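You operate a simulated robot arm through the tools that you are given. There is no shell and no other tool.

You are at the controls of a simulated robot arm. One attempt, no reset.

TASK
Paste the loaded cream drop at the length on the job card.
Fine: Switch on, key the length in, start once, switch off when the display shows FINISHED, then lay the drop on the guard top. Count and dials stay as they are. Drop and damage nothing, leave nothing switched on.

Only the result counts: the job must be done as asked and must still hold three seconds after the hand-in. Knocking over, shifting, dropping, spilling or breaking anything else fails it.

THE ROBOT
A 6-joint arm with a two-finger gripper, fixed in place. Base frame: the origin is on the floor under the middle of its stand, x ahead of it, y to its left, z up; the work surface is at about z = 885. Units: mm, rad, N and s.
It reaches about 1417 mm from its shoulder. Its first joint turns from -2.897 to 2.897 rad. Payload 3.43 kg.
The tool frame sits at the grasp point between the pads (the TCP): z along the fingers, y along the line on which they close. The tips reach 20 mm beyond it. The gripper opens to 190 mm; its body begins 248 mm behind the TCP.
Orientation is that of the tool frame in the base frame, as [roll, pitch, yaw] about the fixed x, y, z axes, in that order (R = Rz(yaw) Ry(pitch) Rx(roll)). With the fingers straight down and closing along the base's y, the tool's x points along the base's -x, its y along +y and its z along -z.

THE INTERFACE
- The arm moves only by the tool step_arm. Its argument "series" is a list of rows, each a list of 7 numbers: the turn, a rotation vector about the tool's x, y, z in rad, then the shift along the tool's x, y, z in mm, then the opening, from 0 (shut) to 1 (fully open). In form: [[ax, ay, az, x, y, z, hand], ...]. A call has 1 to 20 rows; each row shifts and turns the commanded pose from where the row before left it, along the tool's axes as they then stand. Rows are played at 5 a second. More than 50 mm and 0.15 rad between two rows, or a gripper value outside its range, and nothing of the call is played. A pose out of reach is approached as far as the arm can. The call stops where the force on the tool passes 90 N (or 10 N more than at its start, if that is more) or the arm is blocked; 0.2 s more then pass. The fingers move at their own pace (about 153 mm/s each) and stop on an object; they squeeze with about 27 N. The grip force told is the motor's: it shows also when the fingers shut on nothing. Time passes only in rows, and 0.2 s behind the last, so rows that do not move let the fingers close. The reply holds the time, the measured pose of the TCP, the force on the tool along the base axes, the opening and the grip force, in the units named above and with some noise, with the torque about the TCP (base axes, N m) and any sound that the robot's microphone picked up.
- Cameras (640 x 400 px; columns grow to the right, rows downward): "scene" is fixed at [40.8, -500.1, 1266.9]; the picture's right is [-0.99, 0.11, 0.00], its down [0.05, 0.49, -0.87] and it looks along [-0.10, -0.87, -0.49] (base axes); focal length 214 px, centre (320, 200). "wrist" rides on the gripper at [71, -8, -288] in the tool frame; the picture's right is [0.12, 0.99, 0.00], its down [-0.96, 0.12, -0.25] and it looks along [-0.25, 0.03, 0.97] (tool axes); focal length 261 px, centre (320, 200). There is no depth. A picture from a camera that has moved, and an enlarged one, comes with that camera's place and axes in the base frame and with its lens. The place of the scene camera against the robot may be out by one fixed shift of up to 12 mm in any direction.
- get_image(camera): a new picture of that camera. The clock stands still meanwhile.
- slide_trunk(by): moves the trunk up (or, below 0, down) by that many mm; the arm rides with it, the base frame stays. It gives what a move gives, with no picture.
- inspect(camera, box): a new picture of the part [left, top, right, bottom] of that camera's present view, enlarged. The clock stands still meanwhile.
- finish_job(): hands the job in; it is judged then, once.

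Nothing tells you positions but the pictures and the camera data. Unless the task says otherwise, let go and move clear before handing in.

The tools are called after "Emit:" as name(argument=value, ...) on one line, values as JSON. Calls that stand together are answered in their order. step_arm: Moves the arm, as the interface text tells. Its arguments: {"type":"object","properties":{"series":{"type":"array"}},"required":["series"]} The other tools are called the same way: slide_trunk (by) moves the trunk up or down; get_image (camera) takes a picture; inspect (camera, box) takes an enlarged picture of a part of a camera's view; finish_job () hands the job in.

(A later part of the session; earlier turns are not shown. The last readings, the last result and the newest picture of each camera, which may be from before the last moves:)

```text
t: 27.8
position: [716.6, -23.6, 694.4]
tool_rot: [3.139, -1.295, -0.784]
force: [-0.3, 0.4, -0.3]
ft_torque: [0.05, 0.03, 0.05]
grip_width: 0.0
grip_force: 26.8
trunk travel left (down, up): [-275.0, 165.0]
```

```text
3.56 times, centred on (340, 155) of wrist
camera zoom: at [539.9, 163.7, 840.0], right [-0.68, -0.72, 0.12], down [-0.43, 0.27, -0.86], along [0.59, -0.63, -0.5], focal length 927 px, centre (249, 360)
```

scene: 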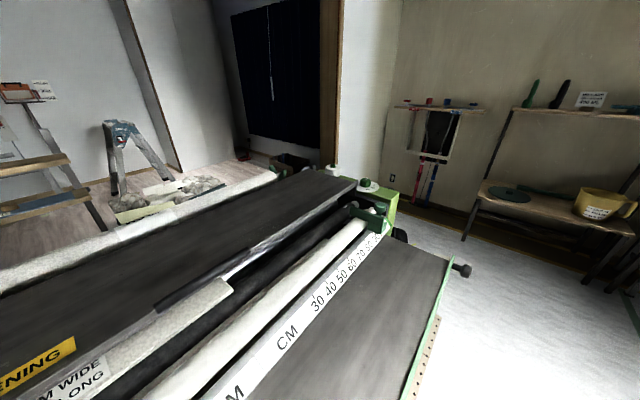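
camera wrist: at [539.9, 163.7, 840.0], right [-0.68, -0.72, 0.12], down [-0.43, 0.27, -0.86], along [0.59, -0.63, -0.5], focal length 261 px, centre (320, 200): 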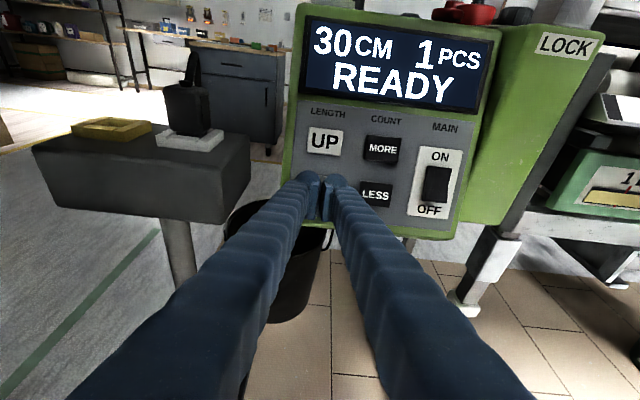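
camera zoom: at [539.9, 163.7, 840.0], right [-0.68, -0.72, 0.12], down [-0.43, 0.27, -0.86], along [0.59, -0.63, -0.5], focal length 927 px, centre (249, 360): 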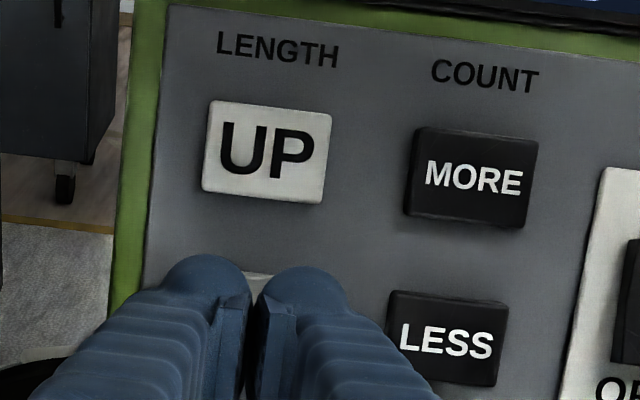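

Emit:
step_arm(series=[[0, 0, 0, 0, 0, 10, 0], [0, 0, 0, 0, 0, 8, 0], [0, 0, 0, 0, 0, 3, 0], [0, 0, 0, 0, 0, 0, 0]])

Emit:
inspect(camera="wrist", box=[250, 100, 430, 210])

```text
t: 28.8
position: [730.7, -37.6, 688.1]
tool_rot: [3.141, -1.296, -0.787]
force: [-0.2, 0.3, 0.2]
ft_torque: [0.03, -0.01, 0.0]
grip_width: 0.0
grip_force: 27.0
trunk travel left (down, up): [-275.0, 165.0]
```

```text
3.56 times, centred on (340, 155) of wrist
camera zoom: at [554.2, 149.5, 834.9], right [-0.68, -0.72, 0.12], down [-0.43, 0.27, -0.86], along [0.59, -0.63, -0.5], focal length 927 px, centre (249, 360)
```

zoom: 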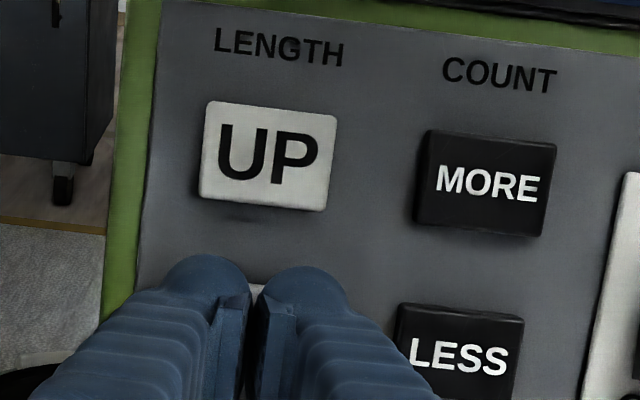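

Emit:
step_arm(series=[[0, 0, 0, 0, 0, 3, 0], [0, 0, 0, 0, 0, 3, 0], [0, 0, 0, 0, 0, 0, 0]])

Emit:
inspect(camera="wrist", box=[270, 0, 520, 180])

```text
t: 29.6
position: [734.8, -42.0, 687.5]
tool_rot: [3.137, -1.296, -0.786]
force: [0.4, -0.2, -0.4]
ft_torque: [-0.01, -0.02, 0.02]
grip_width: 0.0
grip_force: 26.6
trunk travel left (down, up): [-275.0, 165.0]
```

```text
2.22 times, centred on (395, 90) of wrist
camera zoom: at [557.9, 145.1, 833.5], right [-0.68, -0.72, 0.12], down [-0.43, 0.27, -0.86], along [0.59, -0.63, -0.5], focal length 579 px, centre (153, 444)
```

zoom: 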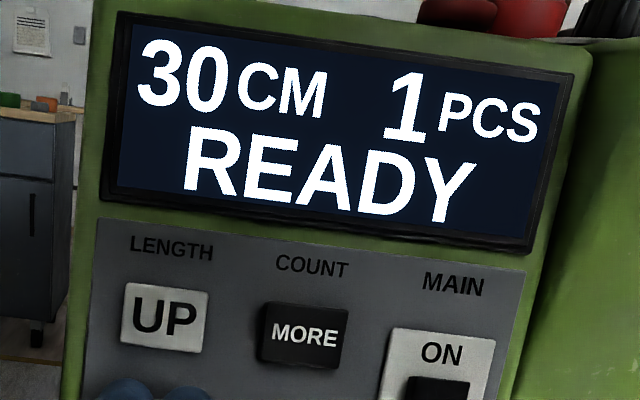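

Emit:
step_arm(series=[[0, 0, 0, 0, 0, 3, 0], [0, 0, 0, 0, 0, 0, 0]])

Emit:
inspect(camera="wrist", box=[270, 0, 520, 180])

```text
t: 30.2
position: [736.0, -43.6, 685.9]
tool_rot: [3.139, -1.293, -0.786]
force: [-1.8, 1.2, 0.1]
ft_torque: [0.03, 0.01, 0.02]
grip_width: 6.0
grip_force: 33.8
trunk travel left (down, up): [-275.0, 165.0]
heard: click
```

```text
2.22 times, centred on (395, 90) of wrist
camera zoom: at [560.2, 143.2, 832.7], right [-0.68, -0.72, 0.12], down [-0.43, 0.27, -0.86], along [0.59, -0.63, -0.5], focal length 579 px, centre (153, 444)
```

zoom: 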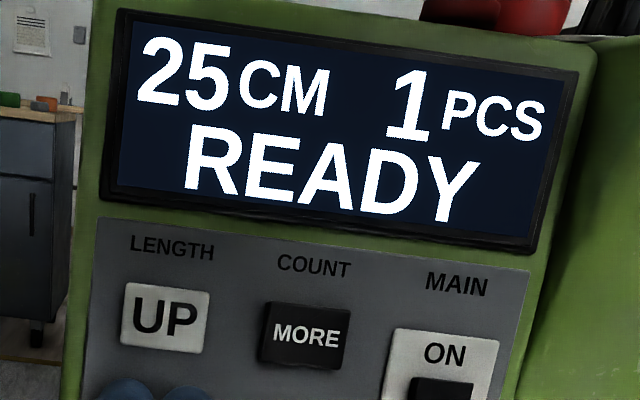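

One click: 25 CM. I'll release, then press once more.

Emit:
step_arm(series=[[0, 0, 0, 0, 0, -4, 0], [0, 0, 0, 0, 0, -6, 0], [0, 0, 0, 0, 0, 0, 0], [0, 0, 0, 0, 0, 0, 0]])

Emit:
inspect(camera="wrist", box=[270, 0, 520, 180])

```text
t: 31.2
position: [729.2, -38.2, 687.9]
tool_rot: [3.141, -1.295, -0.784]
force: [0.3, -0.1, 0.3]
ft_torque: [0.01, -0.02, 0.0]
grip_width: 0.1
grip_force: 34.4
trunk travel left (down, up): [-275.0, 165.0]
```

```text
2.22 times, centred on (395, 90) of wrist
camera zoom: at [553.3, 150.1, 835.6], right [-0.68, -0.72, 0.12], down [-0.43, 0.27, -0.86], along [0.59, -0.63, -0.5], focal length 579 px, centre (153, 444)
```

zoom: 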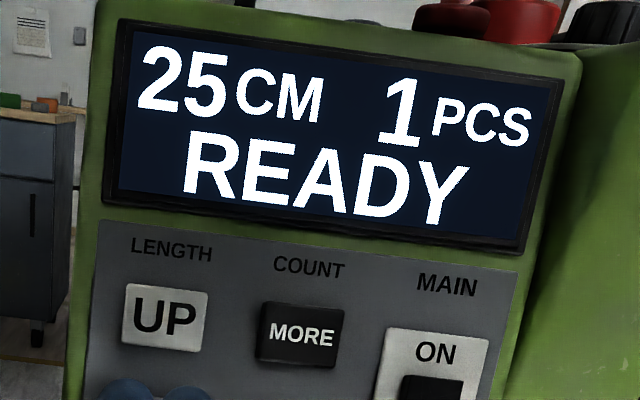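

Emit:
step_arm(series=[[0, 0, 0, 0, 0, 4, 0], [0, 0, 0, 0, 0, 3, 0], [0, 0, 0, 0, 0, 3, 0], [0, 0, 0, 0, 0, 0, 0]])

Emit:
inspect(camera="wrist", box=[270, 0, 520, 180])

```text
t: 32.2
position: [736.9, -45.3, 686.8]
tool_rot: [3.137, -1.294, -0.787]
force: [-0.5, 0.4, 0.1]
ft_torque: [0.0, 0.0, -0.02]
grip_width: 5.8
grip_force: 34.6
trunk travel left (down, up): [-275.0, 165.0]
heard: click
```

```text
2.22 times, centred on (395, 90) of wrist
camera zoom: at [560.1, 143.4, 832.8], right [-0.68, -0.72, 0.12], down [-0.43, 0.27, -0.86], along [0.59, -0.63, -0.5], focal length 579 px, centre (153, 444)
```

zoom: 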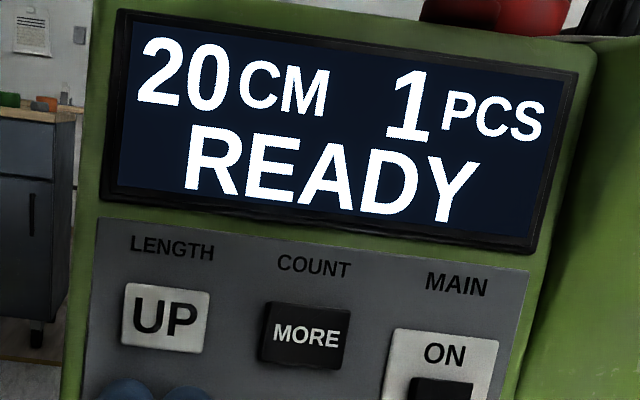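

Display reads "20 CM 1 PCS READY". I'll back off, rise, bring the hand vertical, and go above START (about u −502, m 689, z 889).

Emit:
step_arm(series=[[0, 0, 0, 0, 0, -10, 0], [0, 0, 0, 0, 0, -25, 0], [0, 0, 0, 0, 0, -25, 0], [0, 0, 0, 45, 0, -12.5, 0], [0, 0, 0, 45, 0, -12.5, 0], [0, 0, 0, 45, 0, -12.5, 0], [0, 0, 0, 45, 0, -12.5, 0], [0, 0, 0, 45, 0, -12.5, 0], [0, 0, 0, 45, 0, -12.5, 0], [0, -0.144, 0, 0, 0, 0, 0], [0, -0.144, 0, 0, 0, 0, 0], [0, -0.144, 0, 0, 0, 0, 0], [0, -0.144, 0, 0, 0, 0, 0], [0, -0.144, 0, 0, 0, 0, 0], [0, -0.144, 0, 0, 0, 0, 0], [0, -0.144, 0, 0, 0, 0, 0], [0, -0.144, 0, 0, 0, 0, 0], [0, -0.144, 0, 0, 0, 0, 0], [0, 0, 0, 0, 0, 0, 0]])

Emit:
get_image(camera="wrist")

```text
t: 36.2
position: [695.7, -3.7, 983.6]
tool_rot: [-3.14, 0.003, -0.786]
force: [-0.5, -0.5, 0.3]
ft_torque: [0.08, -0.02, -0.02]
grip_width: 0.0
grip_force: 34.3
trunk travel left (down, up): [-275.0, 165.0]
```

```text
taken
camera wrist: at [751.7, -50.1, 1271.5], right [-0.62, -0.78, 0.0], down [-0.76, 0.6, 0.25], along [-0.19, 0.16, -0.97], focal length 261 px, centre (320, 200)
```

wrist: 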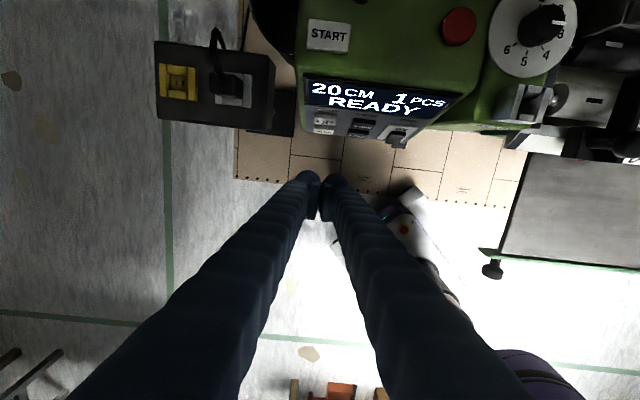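

START is confirmed at about (u −500, m 688). Moving above it, then lowering.

Emit:
step_arm(series=[[0, 0, 0, 48.5, -2.7, 0, 0], [0, 0, 0, 48.5, -2.7, 0, 0], [0, 0, 0, 48.5, -2.7, 0, 0], [0, 0, 0, 48.5, -2.7, 0, 0], [0, 0, 0, 0, 0, 30, 0], [0, 0, 0, 0, 0, 16, 0], [0, 0, 0, 0, 0, 0, 0]])

Emit:
get_image(camera="wrist")

Emit:
inspect(camera="wrist", box=[240, 110, 420, 230])

```text
t: 37.8
position: [841.5, -133.8, 937.5]
tool_rot: [3.141, 0.002, -0.788]
force: [0.2, -0.5, -0.3]
ft_torque: [0.05, -0.04, -0.01]
grip_width: 0.0
grip_force: 34.2
trunk travel left (down, up): [-275.0, 165.0]
```

```text
taken
camera wrist: at [896.0, -179.2, 1225.5], right [-0.62, -0.78, 0.0], down [-0.76, 0.6, 0.25], along [-0.19, 0.15, -0.97], focal length 261 px, centre (320, 200)
```

wrist: 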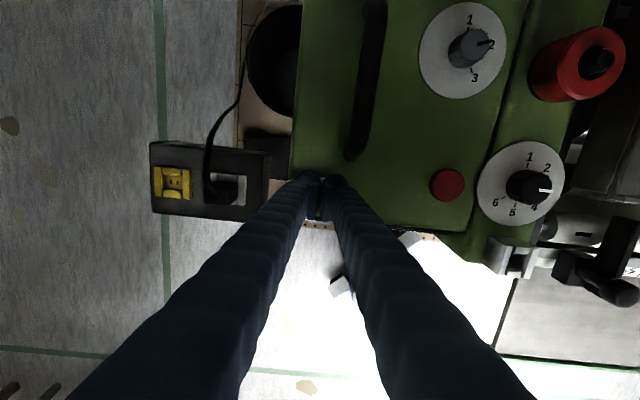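

```text
3.33 times, centred on (330, 170) of wrist
camera zoom: at [896.0, -179.2, 1225.5], right [-0.62, -0.78, 0.0], down [-0.76, 0.6, 0.25], along [-0.19, 0.15, -0.97], focal length 869 px, centre (287, 300)
```

zoom: 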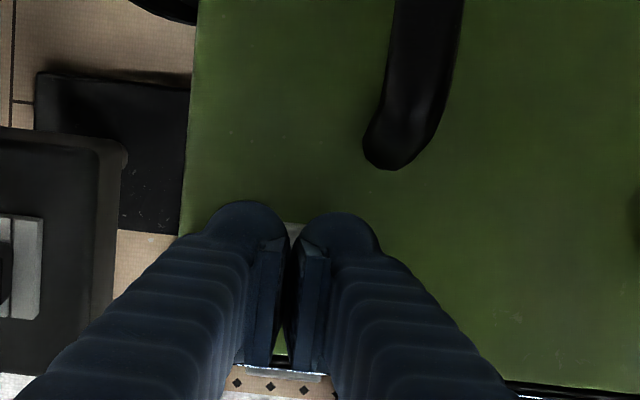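

Emit:
step_arm(series=[[0, 0, 0, 0, 0, 8, 0], [0, 0, 0, 0, 0, 6, 0], [0, 0, 0, 0, 0, 3, 0], [0, 0, 0, 0, 0, 0, 0]])

Emit:
step_arm(series=[[0, 0, 0, 0, 0, 3, 0], [0, 0, 0, 0, 0, 0, 0]])

```text
t: 38.8
position: [841.6, -133.4, 919.6]
tool_rot: [3.141, -0.001, -0.789]
force: [-1.0, -0.2, 0.2]
ft_torque: [-0.02, -0.01, 0.0]
grip_width: 0.0
grip_force: 34.0
trunk travel left (down, up): [-275.0, 165.0]
```

```text
t: 39.4
position: [841.6, -134.7, 917.2]
tool_rot: [-3.142, 0.0, -0.788]
force: [-0.3, 0.0, -0.2]
ft_torque: [0.0, 0.01, 0.01]
grip_width: 0.1
grip_force: 34.1
trunk travel left (down, up): [-275.0, 165.0]
```

Emit:
step_arm(series=[[0, 0, 0, 0, 0, 3, 0], [0, 0, 0, 0, 0, 0, 0]])

Emit:
step_arm(series=[[0, 0, 0, 0, 0, 2.5, 0], [0, 0, 0, 0, 0, 0, 0]])

```text
t: 40.0
position: [843.5, -132.8, 914.4]
tool_rot: [-3.14, 0.0, -0.789]
force: [0.8, -0.4, 0.0]
ft_torque: [-0.02, -0.04, 0.01]
grip_width: 5.9
grip_force: 34.3
trunk travel left (down, up): [-275.0, 165.0]
```

```text
t: 40.6
position: [842.4, -133.4, 911.5]
tool_rot: [-3.141, 0.0, -0.789]
force: [0.4, -0.3, 3.3]
ft_torque: [-0.02, -0.01, 0.02]
grip_width: 6.2
grip_force: 34.2
trunk travel left (down, up): [-275.0, 165.0]
heard: click
```

Click heard — START pressed once. I'll lift straight up and back off to where the camera can see the display.

Emit:
step_arm(series=[[0, 0, 0, 0, 0, -5, 0], [0, 0, 0, 0, 0, -25, 0], [0, 0, 0, 0, 0, -40, 0], [0, 0, 0, -48, 0, 0, 0], [0, 0, 0, -48, 0, 0, 0], [0, 0, 0, -48, 0, 0, 0], [0, 0, 0, -48, 0, 0, 0], [0, 0, 0, 0, 0, 0, 0]])

Emit:
get_image(camera="wrist")

Emit:
get_image(camera="scene")

```text
t: 42.4
position: [705.7, 2.8, 979.5]
tool_rot: [3.141, 0.0, -0.789]
force: [-0.3, 0.3, 0.7]
ft_torque: [-0.11, 0.04, -0.02]
grip_width: 0.0
grip_force: 34.6
trunk travel left (down, up): [-275.0, 165.0]
```

```text
taken
camera wrist: at [761.5, -42.1, 1267.9], right [-0.62, -0.78, 0.0], down [-0.76, 0.6, 0.25], along [-0.2, 0.15, -0.97], focal length 261 px, centre (320, 200)
```

wrist: 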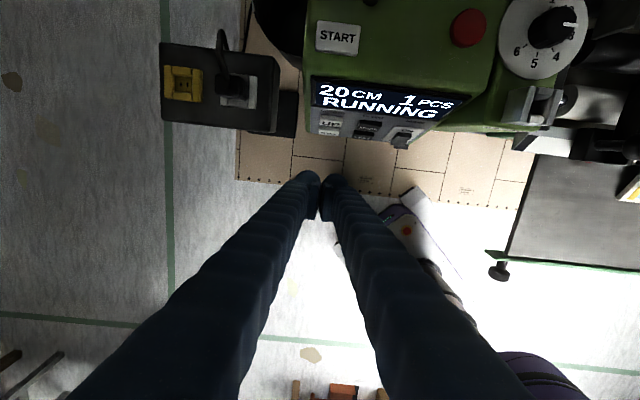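

```text
taken
```

scene: 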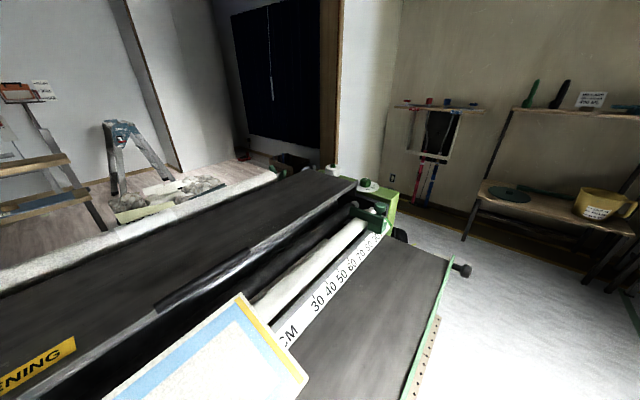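

It's RUNNING and the drop is being delivered onto the front shelf. Meanwhile I'll position the hand in front of the rocker's OFF half, without touching it.

Emit:
step_arm(series=[[0, 0.144, 0, 0, 0, 0, 0], [0, 0.144, 0, 0, 0, 0, 0], [0, 0.144, 0, 0, 0, 0, 0], [0, 0.144, 0, 0, 0, 0, 0], [0, 0.144, 0, 0, 0, 0, 0], [0, 0.144, 0, 0, 0, 0, 0], [0, 0.144, 0, 0, 0, 0, 0], [0, 0.144, 0, 0, 0, 0, 0], [0, 0.144, 0, 0, 0, 0, 0], [0, 0, 0, -38.2, 23.3, 10.8, 0], [0, 0, 0, -38.2, 23.3, 10.8, 0], [0, 0, 0, -38.2, 23.3, 10.8, 0], [0, 0, 0, -38.2, 23.3, 10.8, 0], [0, 0, 0, -38.2, 23.3, 10.8, 0], [0, 0, 0, -38.2, 23.3, 10.8, 0], [0, 0, 0, -38.2, 23.3, 10.8, 0], [0, 0, 0, 0, 0, 0, 0]])

Emit:
get_image(camera="wrist")

Emit:
get_image(camera="scene")

```text
t: 46.0
position: [590.8, -111.4, 703.4]
tool_rot: [3.139, -1.294, -0.786]
force: [-0.3, 0.8, -0.1]
ft_torque: [-0.03, -0.01, -0.01]
grip_width: 0.0
grip_force: 34.6
trunk travel left (down, up): [-275.0, 165.0]
```

```text
taken
camera wrist: at [414.1, 75.1, 849.9], right [-0.68, -0.72, 0.12], down [-0.43, 0.27, -0.86], along [0.59, -0.63, -0.5], focal length 261 px, centre (320, 200)
```

wrist: 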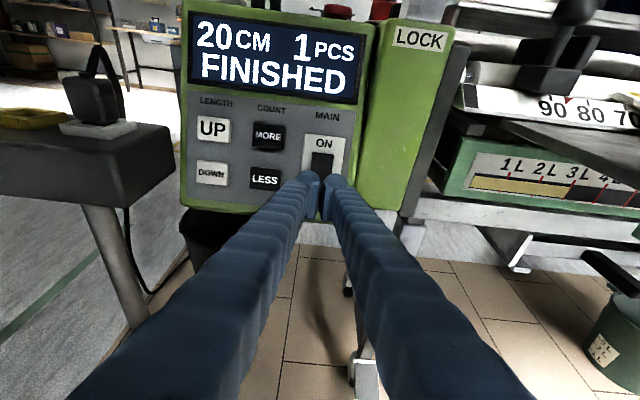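

```text
taken
```

scene: 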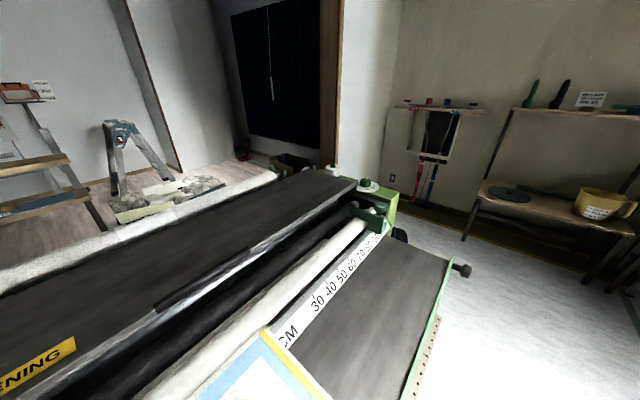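

FINISHED is showing. Now switch off: checking alignment with the rocker's OFF half.

Emit:
inspect(camera="wrist", box=[250, 120, 400, 220])

```text
4.00 times, centred on (325, 170) of wrist
camera zoom: at [414.1, 75.1, 849.9], right [-0.68, -0.72, 0.12], down [-0.43, 0.27, -0.86], along [0.59, -0.63, -0.5], focal length 1043 px, centre (300, 320)
```

zoom: 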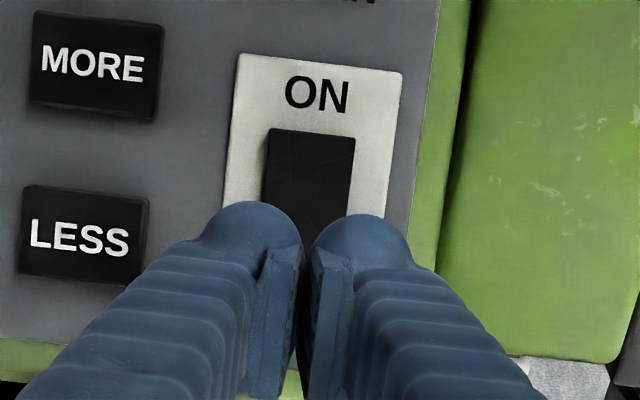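

Emit:
step_arm(series=[[0, 0, 0, -1, 0, 12, 0], [0, 0, 0, 0, 0, 10, 0], [0, 0, 0, 0, 0, 6, 0], [0, 0, 0, 0, 0, 0, 0]])

Emit:
step_arm(series=[[0, 0, 0, 0, 0, 3, 0], [0, 0, 0, 0, 0, 3, 0], [0, 0, 0, 0, 0, 0, 0]])

```text
t: 47.0
position: [609.0, -132.8, 695.1]
tool_rot: [3.139, -1.296, -0.787]
force: [0.9, -0.3, -0.1]
ft_torque: [0.0, 0.02, 0.02]
grip_width: 0.0
grip_force: 34.2
trunk travel left (down, up): [-275.0, 165.0]
```

```text
t: 47.8
position: [614.0, -135.7, 694.2]
tool_rot: [3.141, -1.295, -0.788]
force: [0.5, -0.8, 0.7]
ft_torque: [0.01, 0.02, 0.01]
grip_width: 0.0
grip_force: 33.8
trunk travel left (down, up): [-275.0, 165.0]
```

Emit:
step_arm(series=[[0, 0, 0, 0, 0, 3, 0], [0, 0, 0, 0, 0, 3, 0], [0, 0, 0, 0, 0, 0, 0]])

Emit:
step_arm(series=[[0, 0, 0, 0, 0, 3, 0], [0, 0, 0, 0, 0, 0, 0]])

Emit:
inspect(camera="wrist", box=[160, 0, 420, 220])

```text
t: 48.6
position: [617.5, -140.7, 691.5]
tool_rot: [3.14, -1.295, -0.787]
force: [-0.9, -0.3, 0.1]
ft_torque: [-0.01, 0.01, 0.0]
grip_width: 0.0
grip_force: 34.3
trunk travel left (down, up): [-275.0, 165.0]
```

```text
t: 49.2
position: [621.6, -142.4, 690.5]
tool_rot: [3.138, -1.294, -0.785]
force: [0.8, -0.5, 1.0]
ft_torque: [0.03, 0.02, 0.03]
grip_width: 0.0
grip_force: 34.3
trunk travel left (down, up): [-275.0, 165.0]
```

```text
1.82 times, centred on (290, 110) of wrist
camera zoom: at [443.0, 45.2, 837.5], right [-0.68, -0.72, 0.12], down [-0.43, 0.27, -0.86], along [0.59, -0.63, -0.5], focal length 474 px, centre (374, 364)
```

zoom: 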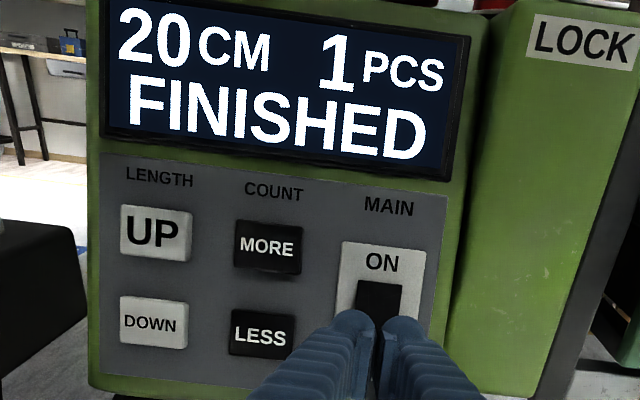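

Emit:
step_arm(series=[[0, 0, 0, 0, 0, 3, 0], [0, 0, 0, 0, 0, 0, 0]])

Emit:
step_arm(series=[[0, 0, 0, 0, 0, 3, 0], [0, 0, 0, 0, 0, 0, 0]])

Emit:
inspect(camera="wrist", box=[160, 0, 420, 220])

```text
t: 49.8
position: [621.3, -143.3, 689.6]
tool_rot: [3.138, -1.295, -0.787]
force: [-0.2, 0.5, 0.7]
ft_torque: [-0.01, -0.01, -0.01]
grip_width: 0.0
grip_force: 33.9
trunk travel left (down, up): [-275.0, 165.0]
```

```text
t: 50.4
position: [622.6, -147.0, 690.2]
tool_rot: [3.138, -1.295, -0.785]
force: [-1.0, 0.4, 0.1]
ft_torque: [-0.02, -0.02, -0.04]
grip_width: 0.0
grip_force: 34.4
trunk travel left (down, up): [-275.0, 165.0]
```

```text
1.82 times, centred on (290, 110) of wrist
camera zoom: at [446.8, 41.3, 835.9], right [-0.68, -0.72, 0.12], down [-0.43, 0.27, -0.86], along [0.59, -0.64, -0.5], focal length 474 px, centre (374, 364)
```

zoom: 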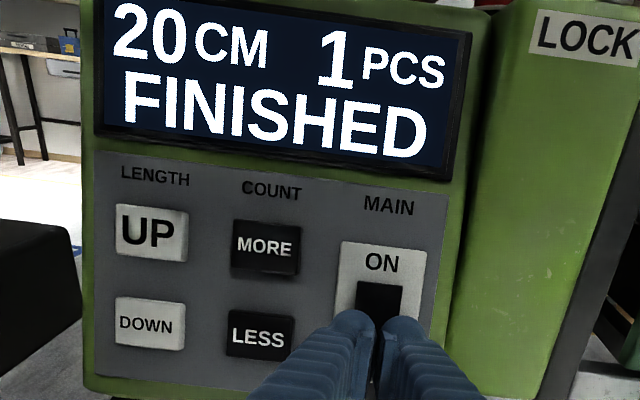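

Emit:
step_arm(series=[[0, 0, 0, 0, 0, 3, 0], [0, 0, 0, 0, 0, 0, 0]])

Emit:
step_arm(series=[[0, 0, 0, 0, 0, 3, 0], [0, 0, 0, 0, 0, 0, 0]])

Emit:
inspect(camera="wrist", box=[160, 0, 420, 220])

```text
t: 51.0
position: [626.2, -148.4, 688.7]
tool_rot: [3.139, -1.295, -0.784]
force: [-7.2, 6.4, 1.2]
ft_torque: [-0.06, -0.05, 0.02]
grip_width: 5.8
grip_force: 34.0
trunk travel left (down, up): [-275.0, 165.0]
```

```text
t: 51.6
position: [624.8, -147.6, 688.8]
tool_rot: [3.135, -1.296, -0.778]
force: [-45.0, 46.0, 2.1]
ft_torque: [-0.5, -0.38, 0.08]
grip_width: 6.0
grip_force: 33.8
trunk travel left (down, up): [-275.0, 165.0]
```

```text
1.82 times, centred on (290, 110) of wrist
camera zoom: at [448.8, 38.7, 834.8], right [-0.68, -0.72, 0.12], down [-0.44, 0.27, -0.86], along [0.59, -0.63, -0.5], focal length 474 px, centre (374, 364)
```

zoom: 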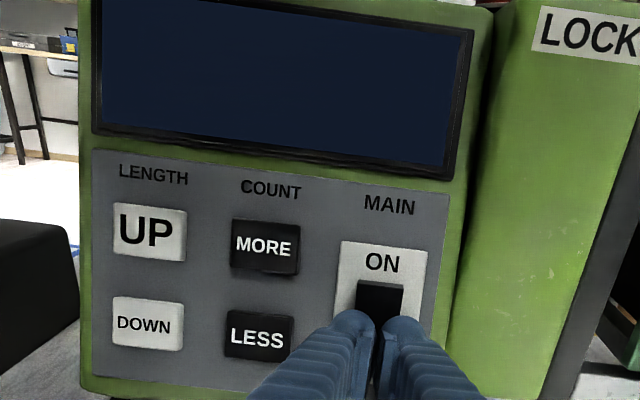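

It's off. I'll relax the grip before retreating slowly, so the rocker isn't dragged.

Emit:
step_arm(series=[[0, 0, 0, 0, 0, 0, 0.036], [0, 0, 0, 0, 0, 0, 0.036], [0, 0, 0, 0, 0, -2, 0.036], [0, 0, 0, 0, 0, -2, 0.036], [0, 0, 0, 0, 0, -2, 0.036], [0, 0, 0, 0, 0, -2, 0.036], [0, 0, 0, 0, 0, -5, 0.036], [0, 0, 0, 0, 0, -10, 0.036], [0, 0, 0, 0, 0, -20, 0.036], [0, 0, 0, 0, 0, -25, 0.036], [0, 0, 0, 0, 0, 0, 0.036]])

Emit:
get_image(camera="wrist")

Emit:
inspect(camera="wrist", box=[250, 120, 400, 240])

```text
t: 54.0
position: [581.3, -103.4, 706.3]
tool_rot: [3.139, -1.294, -0.786]
force: [-0.1, 0.7, -0.3]
ft_torque: [-0.03, -0.04, -0.08]
grip_width: 7.0
grip_force: 0.1
trunk travel left (down, up): [-275.0, 165.0]
```

```text
taken
camera wrist: at [404.9, 83.1, 852.8], right [-0.68, -0.72, 0.12], down [-0.43, 0.27, -0.86], along [0.59, -0.64, -0.5], focal length 261 px, centre (320, 200)
```

wrist: 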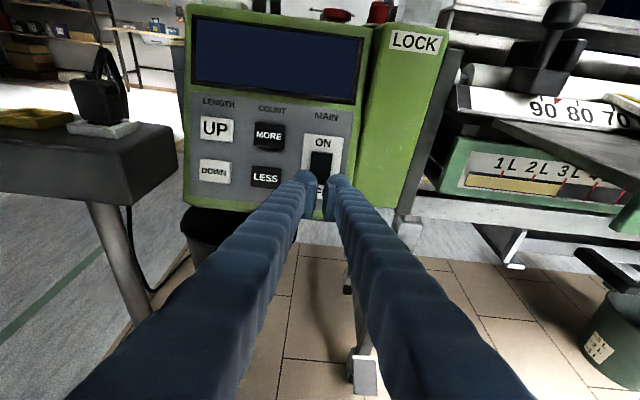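

```text
3.33 times, centred on (325, 180) of wrist
camera zoom: at [404.9, 83.1, 852.8], right [-0.68, -0.72, 0.12], down [-0.43, 0.27, -0.86], along [0.59, -0.64, -0.5], focal length 869 px, centre (303, 267)
```

zoom: 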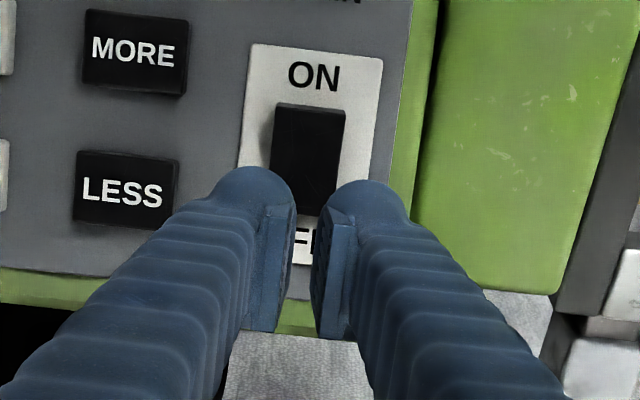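

The machine is OFF. Now I'll rise, bring the hand vertical, and look down on the delivered drop on the front shelf.

Emit:
step_arm(series=[[0, 0, 0, 41.3, 0, -11.6, 0.036], [0, 0, 0, 41.3, 0, -11.6, 0.036], [0, 0, 0, 41.3, 0, -11.6, 0.036], [0, 0, 0, 41.3, 0, -11.6, 0.036], [0, 0, 0, 41.3, 0, -11.6, 0.036], [0, 0, 0, 41.3, 0, -11.6, 0.036], [0, 0, 0, 41.3, 0, -11.6, 0.036], [0, 0, 0, 41.3, 0, -11.6, 0.036], [0, 0, 0, 41.3, 0, -11.6, 0.036], [0, 0, 0, 41.3, 0, -11.6, 0.036], [0, -0.144, 0, 0, 0, 0, 0.036], [0, -0.144, 0, 0, 0, 0, 0.036], [0, -0.144, 0, 0, 0, 0, 0.036], [0, -0.144, 0, 0, 0, 0, 0.036], [0, -0.144, 0, 0, 0, 0, 0.036], [0, -0.144, 0, 0, 0, 0, 0.036], [0, -0.144, 0, 0, 0, 0, 0.036], [0, -0.144, 0, 0, 0, 0, 0.036], [0, -0.144, 0, 0, 0, 0, 0.036], [0, 0, 0, 0, 0, 0, 0.036]])

Emit:
step_arm(series=[[0, 0, 0, 0, 45, -10, 0.036], [0, 0, 0, 0, 45, -10, 0.036], [0, 0, 0, 0, 45, -10, 0.036], [0, 0, 0, 0, 45, -10, 0.036], [0, 0, 0, 0, 45, -10, 0.036], [0, 0, 0, 0, 45, -10, 0.036], [0, 0, 0, 0, 45, -10, 0.036], [0, 0, 0, 0, 0, 0, 0.036]])

Emit:
get_image(camera="wrist")

Emit:
get_image(camera="scene")

```text
t: 58.2
position: [632.9, -69.4, 1109.8]
tool_rot: [-3.141, 0.003, -0.786]
force: [0.1, -1.3, -0.4]
ft_torque: [0.04, -0.01, 0.02]
grip_width: 7.0
grip_force: 0.0
out of reach, approached as far as the arm can: row 6, 7, 8, 9, 10
trunk travel left (down, up): [-275.0, 165.0]
```

```text
t: 60.0
position: [410.1, -290.8, 1180.5]
tool_rot: [3.14, 0.002, -0.788]
force: [-1.7, -0.3, 0.5]
ft_torque: [0.01, -0.02, 0.01]
grip_width: 6.6
grip_force: 0.1
trunk travel left (down, up): [-275.0, 165.0]
```

```text
taken
camera wrist: at [465.6, -336.2, 1468.3], right [-0.62, -0.78, 0.0], down [-0.76, 0.6, 0.25], along [-0.2, 0.15, -0.97], focal length 261 px, centre (320, 200)
```

wrist: 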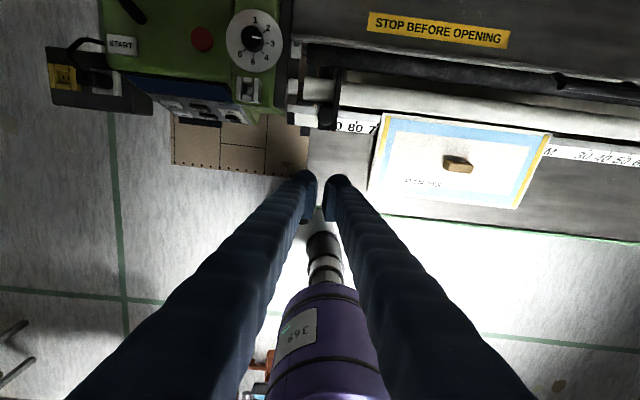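

```text
taken
```

scene: 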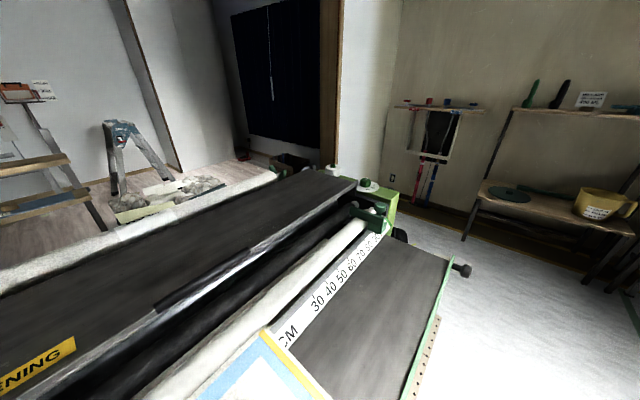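

Emit:
inspect(camera="wrist", box=[350, 90, 570, 230])

Emit:
inspect(camera="wrist", box=[290, 0, 640, 220])

Emit:
inspect(camera="scene", box=[150, 300, 350, 400])

```text
2.86 times, centred on (460, 160) of wrist
camera zoom: at [465.6, -336.2, 1468.3], right [-0.62, -0.78, 0.0], down [-0.76, 0.6, 0.25], along [-0.2, 0.15, -0.97], focal length 745 px, centre (-80, 314)
```

zoom: 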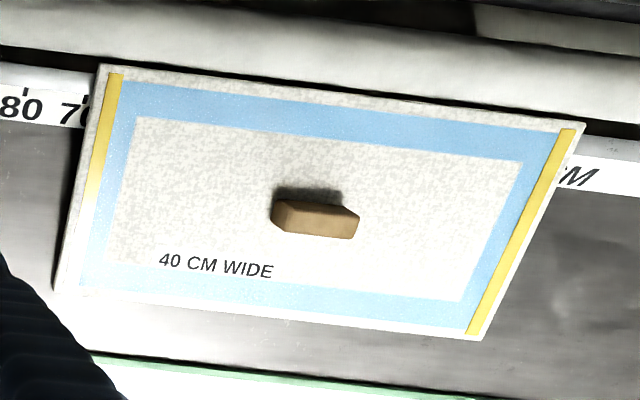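

```text
1.82 times, centred on (465, 110) of wrist
camera zoom: at [465.6, -336.2, 1468.3], right [-0.62, -0.78, 0.0], down [-0.76, 0.6, 0.25], along [-0.2, 0.15, -0.97], focal length 474 px, centre (56, 364)
```

zoom: 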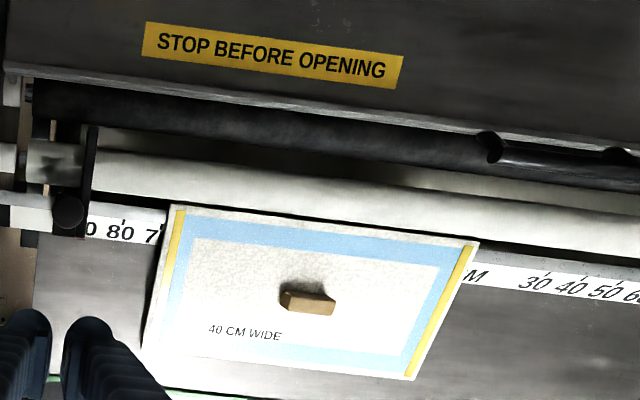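

```text
3.20 times, centred on (250, 350) of scene
camera zoom: at [40.8, -500.1, 1266.9], right [-0.99, 0.11, 0.0], down [0.05, 0.49, -0.87], along [-0.1, -0.87, -0.49], focal length 686 px, centre (544, -280)
```

zoom: 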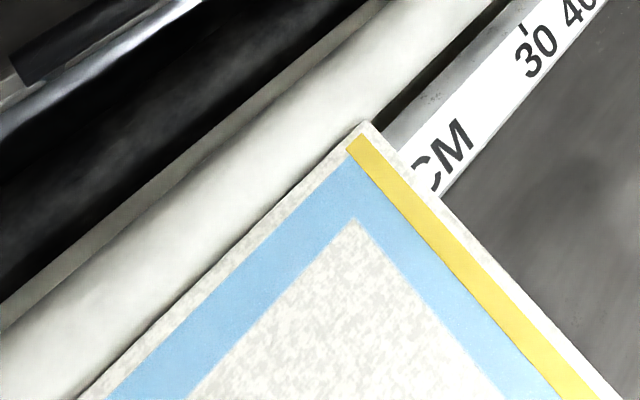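

The drop is a stiff 40×20 cm sheet with a wooden grip block in the middle of its top. I'll move over it for a second view to triangulate it and the guard top.

Emit:
step_arm(series=[[0, 0, 0, 0, 45, 0, 0.3], [0, 0, 0, 0, 45, 0, 0.3], [0, 0, 0, 0, 45, 0, 0.3], [0, 0, 0, 0, 45, 0, 0.3], [0, 0, 0, 0, 45, 0, 0.3], [0, 0, 0, 0, 0, 0, 0.3]])

Emit:
get_image(camera="wrist")

Emit:
inspect(camera="wrist", box=[180, 90, 460, 230])

Emit:
get_image(camera="scene")

```text
t: 61.4
position: [326.0, -362.4, 1165.5]
tool_rot: [3.048, -0.011, -0.838]
force: [0.6, 0.1, -0.1]
ft_torque: [0.01, 0.02, 0.0]
grip_width: 56.9
grip_force: 0.2
out of reach, approached as far as the arm can: row 1, 2, 3, 4, 5
trunk travel left (down, up): [-275.0, 165.0]
```

```text
taken
camera wrist: at [396.3, -389.5, 1452.0], right [-0.66, -0.75, 0.09], down [-0.71, 0.66, 0.25], along [-0.25, 0.09, -0.96], focal length 261 px, centre (320, 200)
```

wrist: 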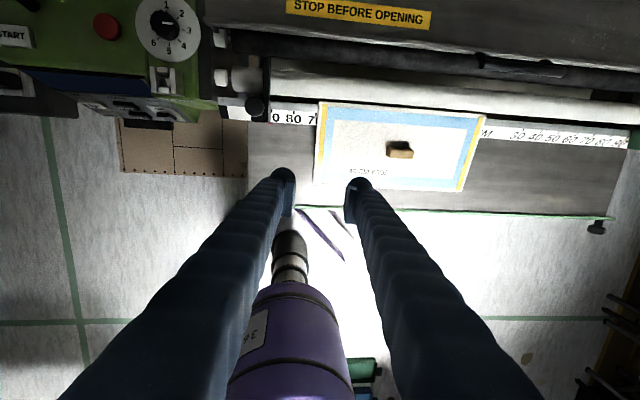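

```text
2.29 times, centred on (320, 160) of wrist
camera zoom: at [396.3, -389.5, 1452.0], right [-0.66, -0.75, 0.09], down [-0.71, 0.66, 0.25], along [-0.25, 0.09, -0.96], focal length 596 px, centre (320, 291)
```

zoom: 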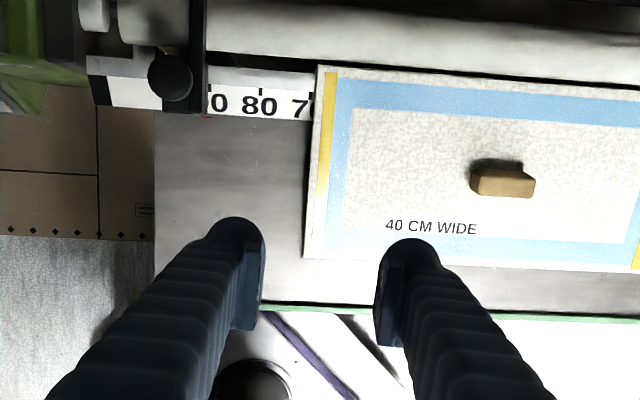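

```text
taken
```

scene: 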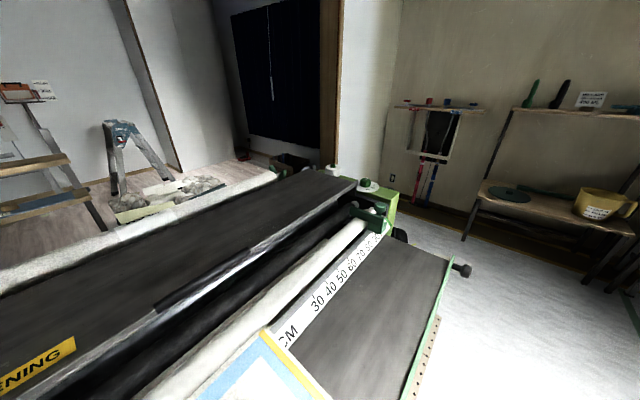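

The hand is at a wrist limit in this orientation. I'll turn it back by 90° so the fingers close across the block's short side, which also frees the wrist, then continue.

Emit:
step_arm(series=[[0, 0, 0.138, 0, 0, 0, 0.3], [0, 0, 0.138, 0, 0, 0, 0.3], [0, 0, 0.138, 0, 0, 0, 0.3], [0, 0, 0.138, 0, 0, 0, 0.3], [0, 0, 0.138, 0, 0, 0, 0.3], [0, 0, 0.138, 0, 0, 0, 0.3], [0, 0, 0.138, 0, 0, 0, 0.3], [0, 0, 0.138, 0, 0, 0, 0.3], [0, 0, 0.138, 0, 0, 0, 0.3], [0, 0, 0.138, 0, 0, 0, 0.3], [0, 0, 0.138, 0, 0, 0, 0.3], [-0.011, -0.0935, 0, 0, 0, 0, 0.3], [0, 0, 0, 0, 0, 0, 0.3]])

Emit:
get_image(camera="wrist")

```text
t: 64.2
position: [323.5, -362.3, 1166.8]
tool_rot: [3.134, 0.042, -2.334]
force: [-0.3, -0.8, 0.3]
ft_torque: [0.11, -0.02, -0.01]
grip_width: 57.2
grip_force: 0.0
trunk travel left (down, up): [-275.0, 165.0]
```

```text
taken
camera wrist: at [275.1, -430.8, 1451.3], right [-0.8, 0.6, 0.0], down [0.58, 0.76, 0.29], along [0.17, 0.23, -0.96], focal length 261 px, centre (320, 200)
```

wrist: 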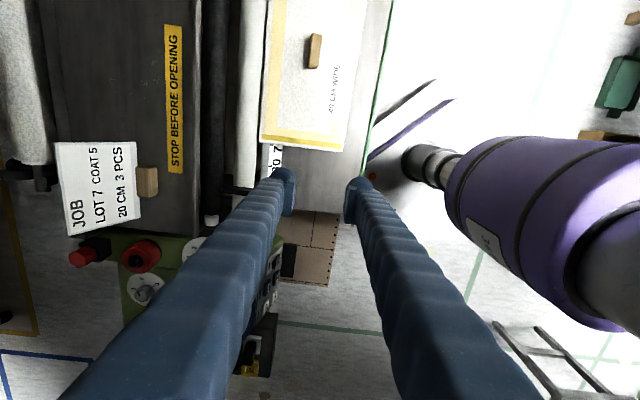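

Emit:
step_arm(series=[[0.0076, 0.042, 0.022, 0, 0, 0, 0.3], [0, 0, 0, 40, -13, 0, 0.3], [0, 0, 0, 40, -13, 0, 0.3], [0, 0, 0, 40, -13, 0, 0.3], [0, 0, 0, 40, -13, 0, 0.3], [0, 0, 0, 0, 0, 0, 0.3]])

Emit:
get_image(camera="wrist")

Emit:
get_image(camera="scene")

```text
t: 65.6
position: [249.1, -511.8, 1166.2]
tool_rot: [-3.141, 0.0, -2.356]
force: [-0.1, -0.2, -0.3]
ft_torque: [0.08, -0.01, -0.01]
grip_width: 57.0
grip_force: 0.1
trunk travel left (down, up): [-275.0, 165.0]
```

```text
taken
camera wrist: at [204.6, -569.4, 1454.4], right [-0.79, 0.62, 0.0], down [0.6, 0.76, 0.25], along [0.15, 0.19, -0.97], focal length 261 px, centre (320, 200)
```

wrist: 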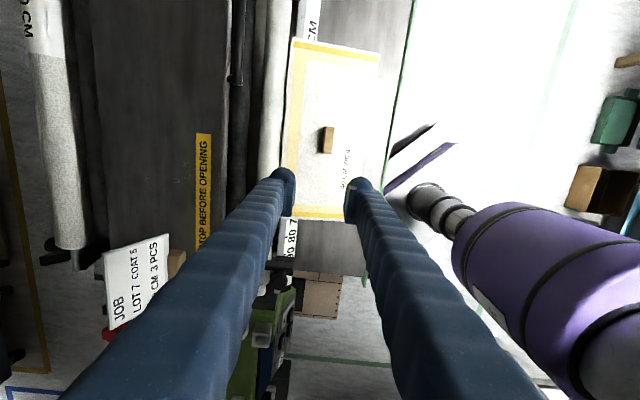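

```text
taken
```

scene: 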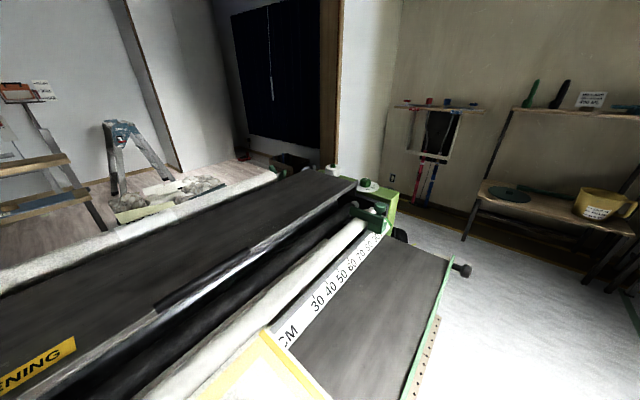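

Emit:
inspect(camera="wrist", box=[240, 20, 460, 240])

Emit:
inspect(camera="wrist", box=[280, 100, 380, 170])

Emit:
inspect(camera="scene", box=[150, 300, 350, 400])

```text
1.82 times, centred on (350, 130) of wrist
camera zoom: at [204.6, -569.4, 1454.4], right [-0.79, 0.62, 0.0], down [0.6, 0.76, 0.25], along [0.15, 0.19, -0.97], focal length 474 px, centre (266, 327)
```

zoom: 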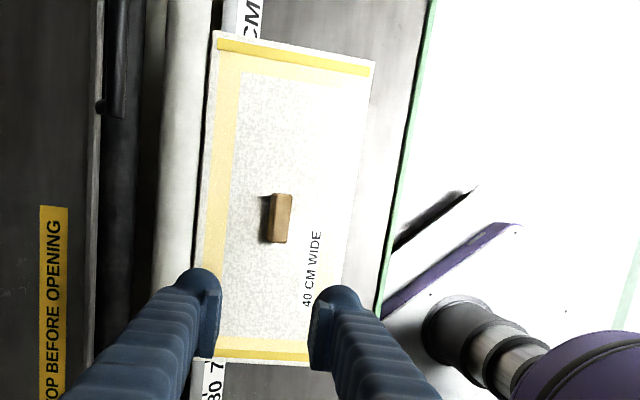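

```text
5.71 times, centred on (330, 135) of wrist
camera zoom: at [204.6, -569.4, 1454.4], right [-0.79, 0.62, 0.0], down [0.6, 0.76, 0.25], along [0.15, 0.19, -0.97], focal length 1489 px, centre (263, 571)
```

zoom: 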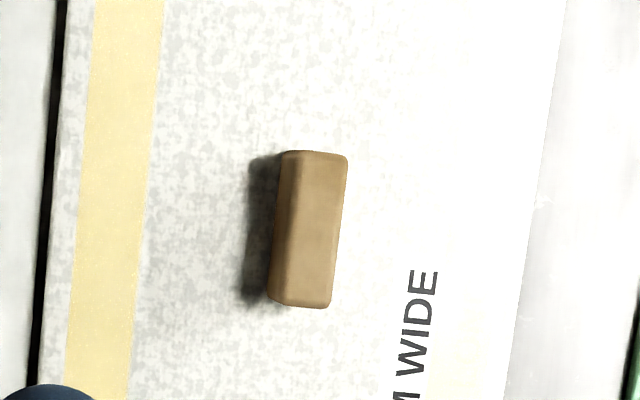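

```text
3.20 times, centred on (250, 350) of scene
camera zoom: at [40.8, -500.1, 1266.9], right [-0.99, 0.11, 0.0], down [0.05, 0.49, -0.87], along [-0.1, -0.87, -0.49], focal length 686 px, centre (544, -280)
```

zoom: 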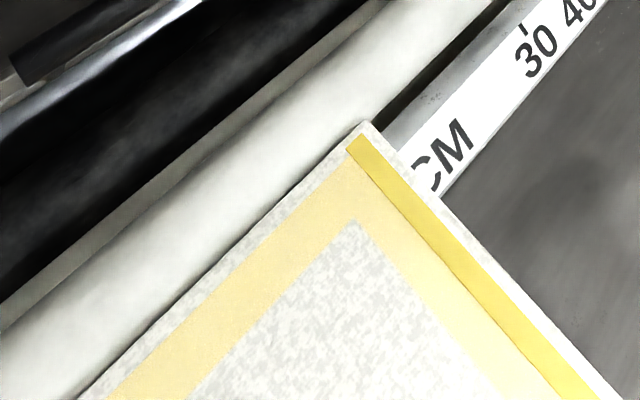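

The drop lies on a shelf sloping ~9.5° to the front, block centre ≈ (u 243, m 528, z 849); the guard top is at z≈936. I'll tilt the hand to match the drop and move above the block.

Emit:
step_arm(series=[[0.0825, 0, 0, 0, 0, 0, 0.37], [0.0825, 0, 0, 0, 0, 0, 0.37], [0, 0, 0, 14.3, 15.6, 31.4, 0.37], [0, 0, 0, 14.3, 15.6, 31.4, 0.37], [0, 0, 0, 14.3, 15.6, 31.4, 0.37], [0, 0, 0, 14.3, 15.6, 31.4, 0.37], [0, 0, 0, 0, 0, 0, 0.37]])

Emit:
get_image(camera="wrist")

Emit:
inspect(camera="wrist", box=[260, 110, 400, 220])

```text
t: 67.2
position: [177.8, -523.9, 1032.7]
tool_rot: [-2.975, -0.002, -2.357]
force: [0.2, -0.3, -0.2]
ft_torque: [0.0, -0.02, 0.02]
grip_width: 70.7
grip_force: 0.1
trunk travel left (down, up): [-275.0, 165.0]
```

```text
taken
camera wrist: at [100.5, -546.8, 1318.6], right [-0.78, 0.61, -0.16], down [0.57, 0.79, 0.22], along [0.27, 0.08, -0.96], focal length 261 px, centre (320, 200)
```

wrist: 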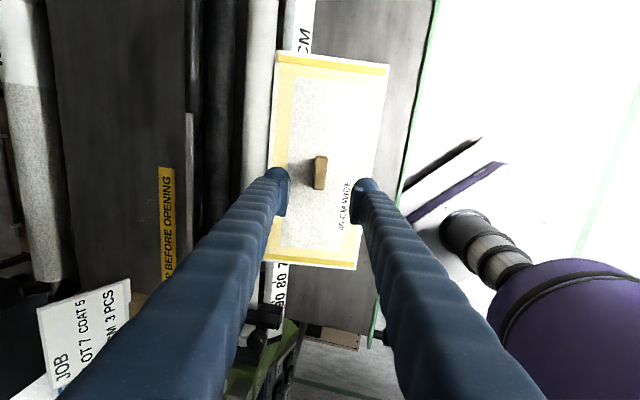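

```text
3.64 times, centred on (330, 165) of wrist
camera zoom: at [100.5, -546.8, 1318.6], right [-0.78, 0.61, -0.16], down [0.57, 0.79, 0.22], along [0.27, 0.08, -0.96], focal length 948 px, centre (284, 327)
```

zoom: 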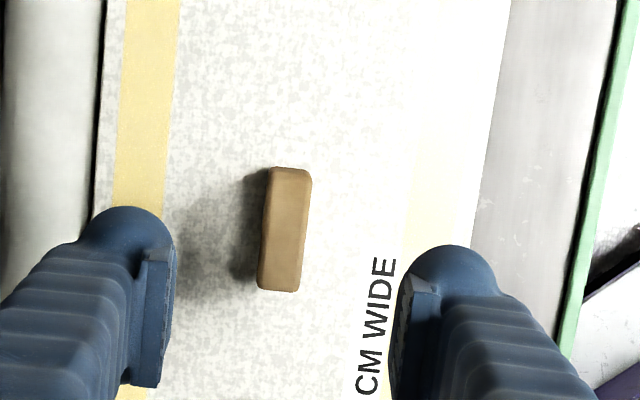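

Block is aligned under the open fingers. Descending most of the way, then checking.

Emit:
step_arm(series=[[0, 0, 0, -1, 0, 45, 0.37], [0, 0, 0, 0, 0, 45, 0.37], [0, 0, 0, 0, 0, 35, 0.37], [0, 0, 0, 0, 0, 20, 0.37], [0, 0, 0, 0, 0, 0, 0.37]])

Emit:
get_image(camera="wrist")

Emit:
inspect(camera="wrist", box=[240, 140, 400, 250])

```text
t: 68.4
position: [197.8, -544.5, 895.9]
tool_rot: [-2.988, 0.0, -2.36]
force: [0.1, 0.3, 0.1]
ft_torque: [0.04, 0.03, -0.01]
grip_width: 70.3
grip_force: 0.0
out of reach, approached as far as the arm can: row 4
trunk travel left (down, up): [-275.0, 165.0]
```

```text
taken
camera wrist: at [121.1, -569.9, 1181.6], right [-0.78, 0.61, -0.15], down [0.57, 0.79, 0.23], along [0.26, 0.09, -0.96], focal length 261 px, centre (320, 200)
```

wrist: 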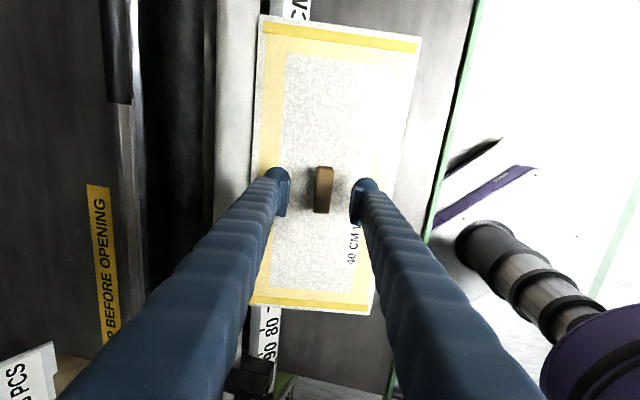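

```text
3.64 times, centred on (320, 195) of wrist
camera zoom: at [121.1, -569.9, 1181.6], right [-0.78, 0.61, -0.15], down [0.57, 0.79, 0.23], along [0.26, 0.09, -0.96], focal length 948 px, centre (320, 218)
```

zoom: 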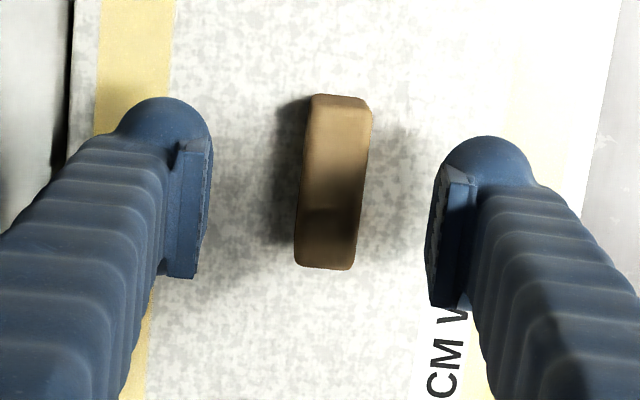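

The arm hits a limit this low near its base. I'll rise, lower the trunk by 120 mm, and continue from there.

Emit:
step_arm(series=[[0, 0, 0, 0, 0, -45, 0.37], [0, 0, 0, 0, 0, -45, 0.37], [0, 0, 0, 0, 0, -40, 0.37], [0, 0, 0, 0, 0, 0, 0.37]])

Emit:
slide_trunk(by=-120)

Emit:
get_image(camera="wrist")

Emit:
get_image(camera="scene")

```text
t: 69.4
position: [182.1, -528.3, 1023.8]
tool_rot: [-2.978, -0.001, -2.358]
force: [-0.4, -0.1, -0.3]
ft_torque: [-0.06, -0.03, 0.01]
grip_width: 70.4
grip_force: 0.1
trunk travel left (down, up): [-275.0, 165.0]
```

```text
t: 70.9
position: [182.2, -528.0, 903.8]
tool_rot: [-2.977, -0.002, -2.356]
force: [0.0, 0.3, 0.0]
ft_torque: [-0.02, -0.01, 0.03]
grip_width: 70.1
grip_force: 0.0
trunk travel left (down, up): [-155.0, 285.0]
```

```text
taken
camera wrist: at [104.6, -552.0, 1189.8], right [-0.78, 0.61, -0.16], down [0.57, 0.79, 0.22], along [0.27, 0.08, -0.96], focal length 261 px, centre (320, 200)
```

wrist: 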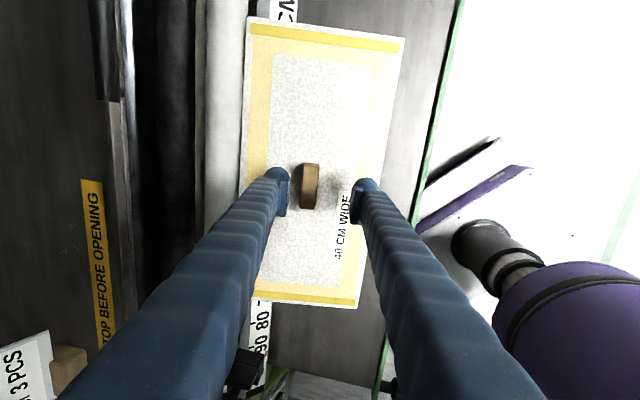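

```text
taken
```

scene: 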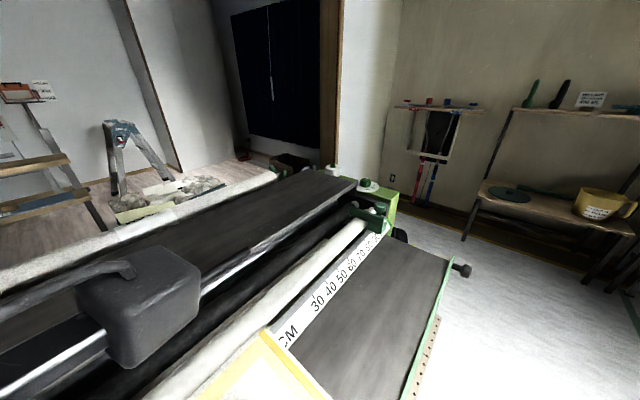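

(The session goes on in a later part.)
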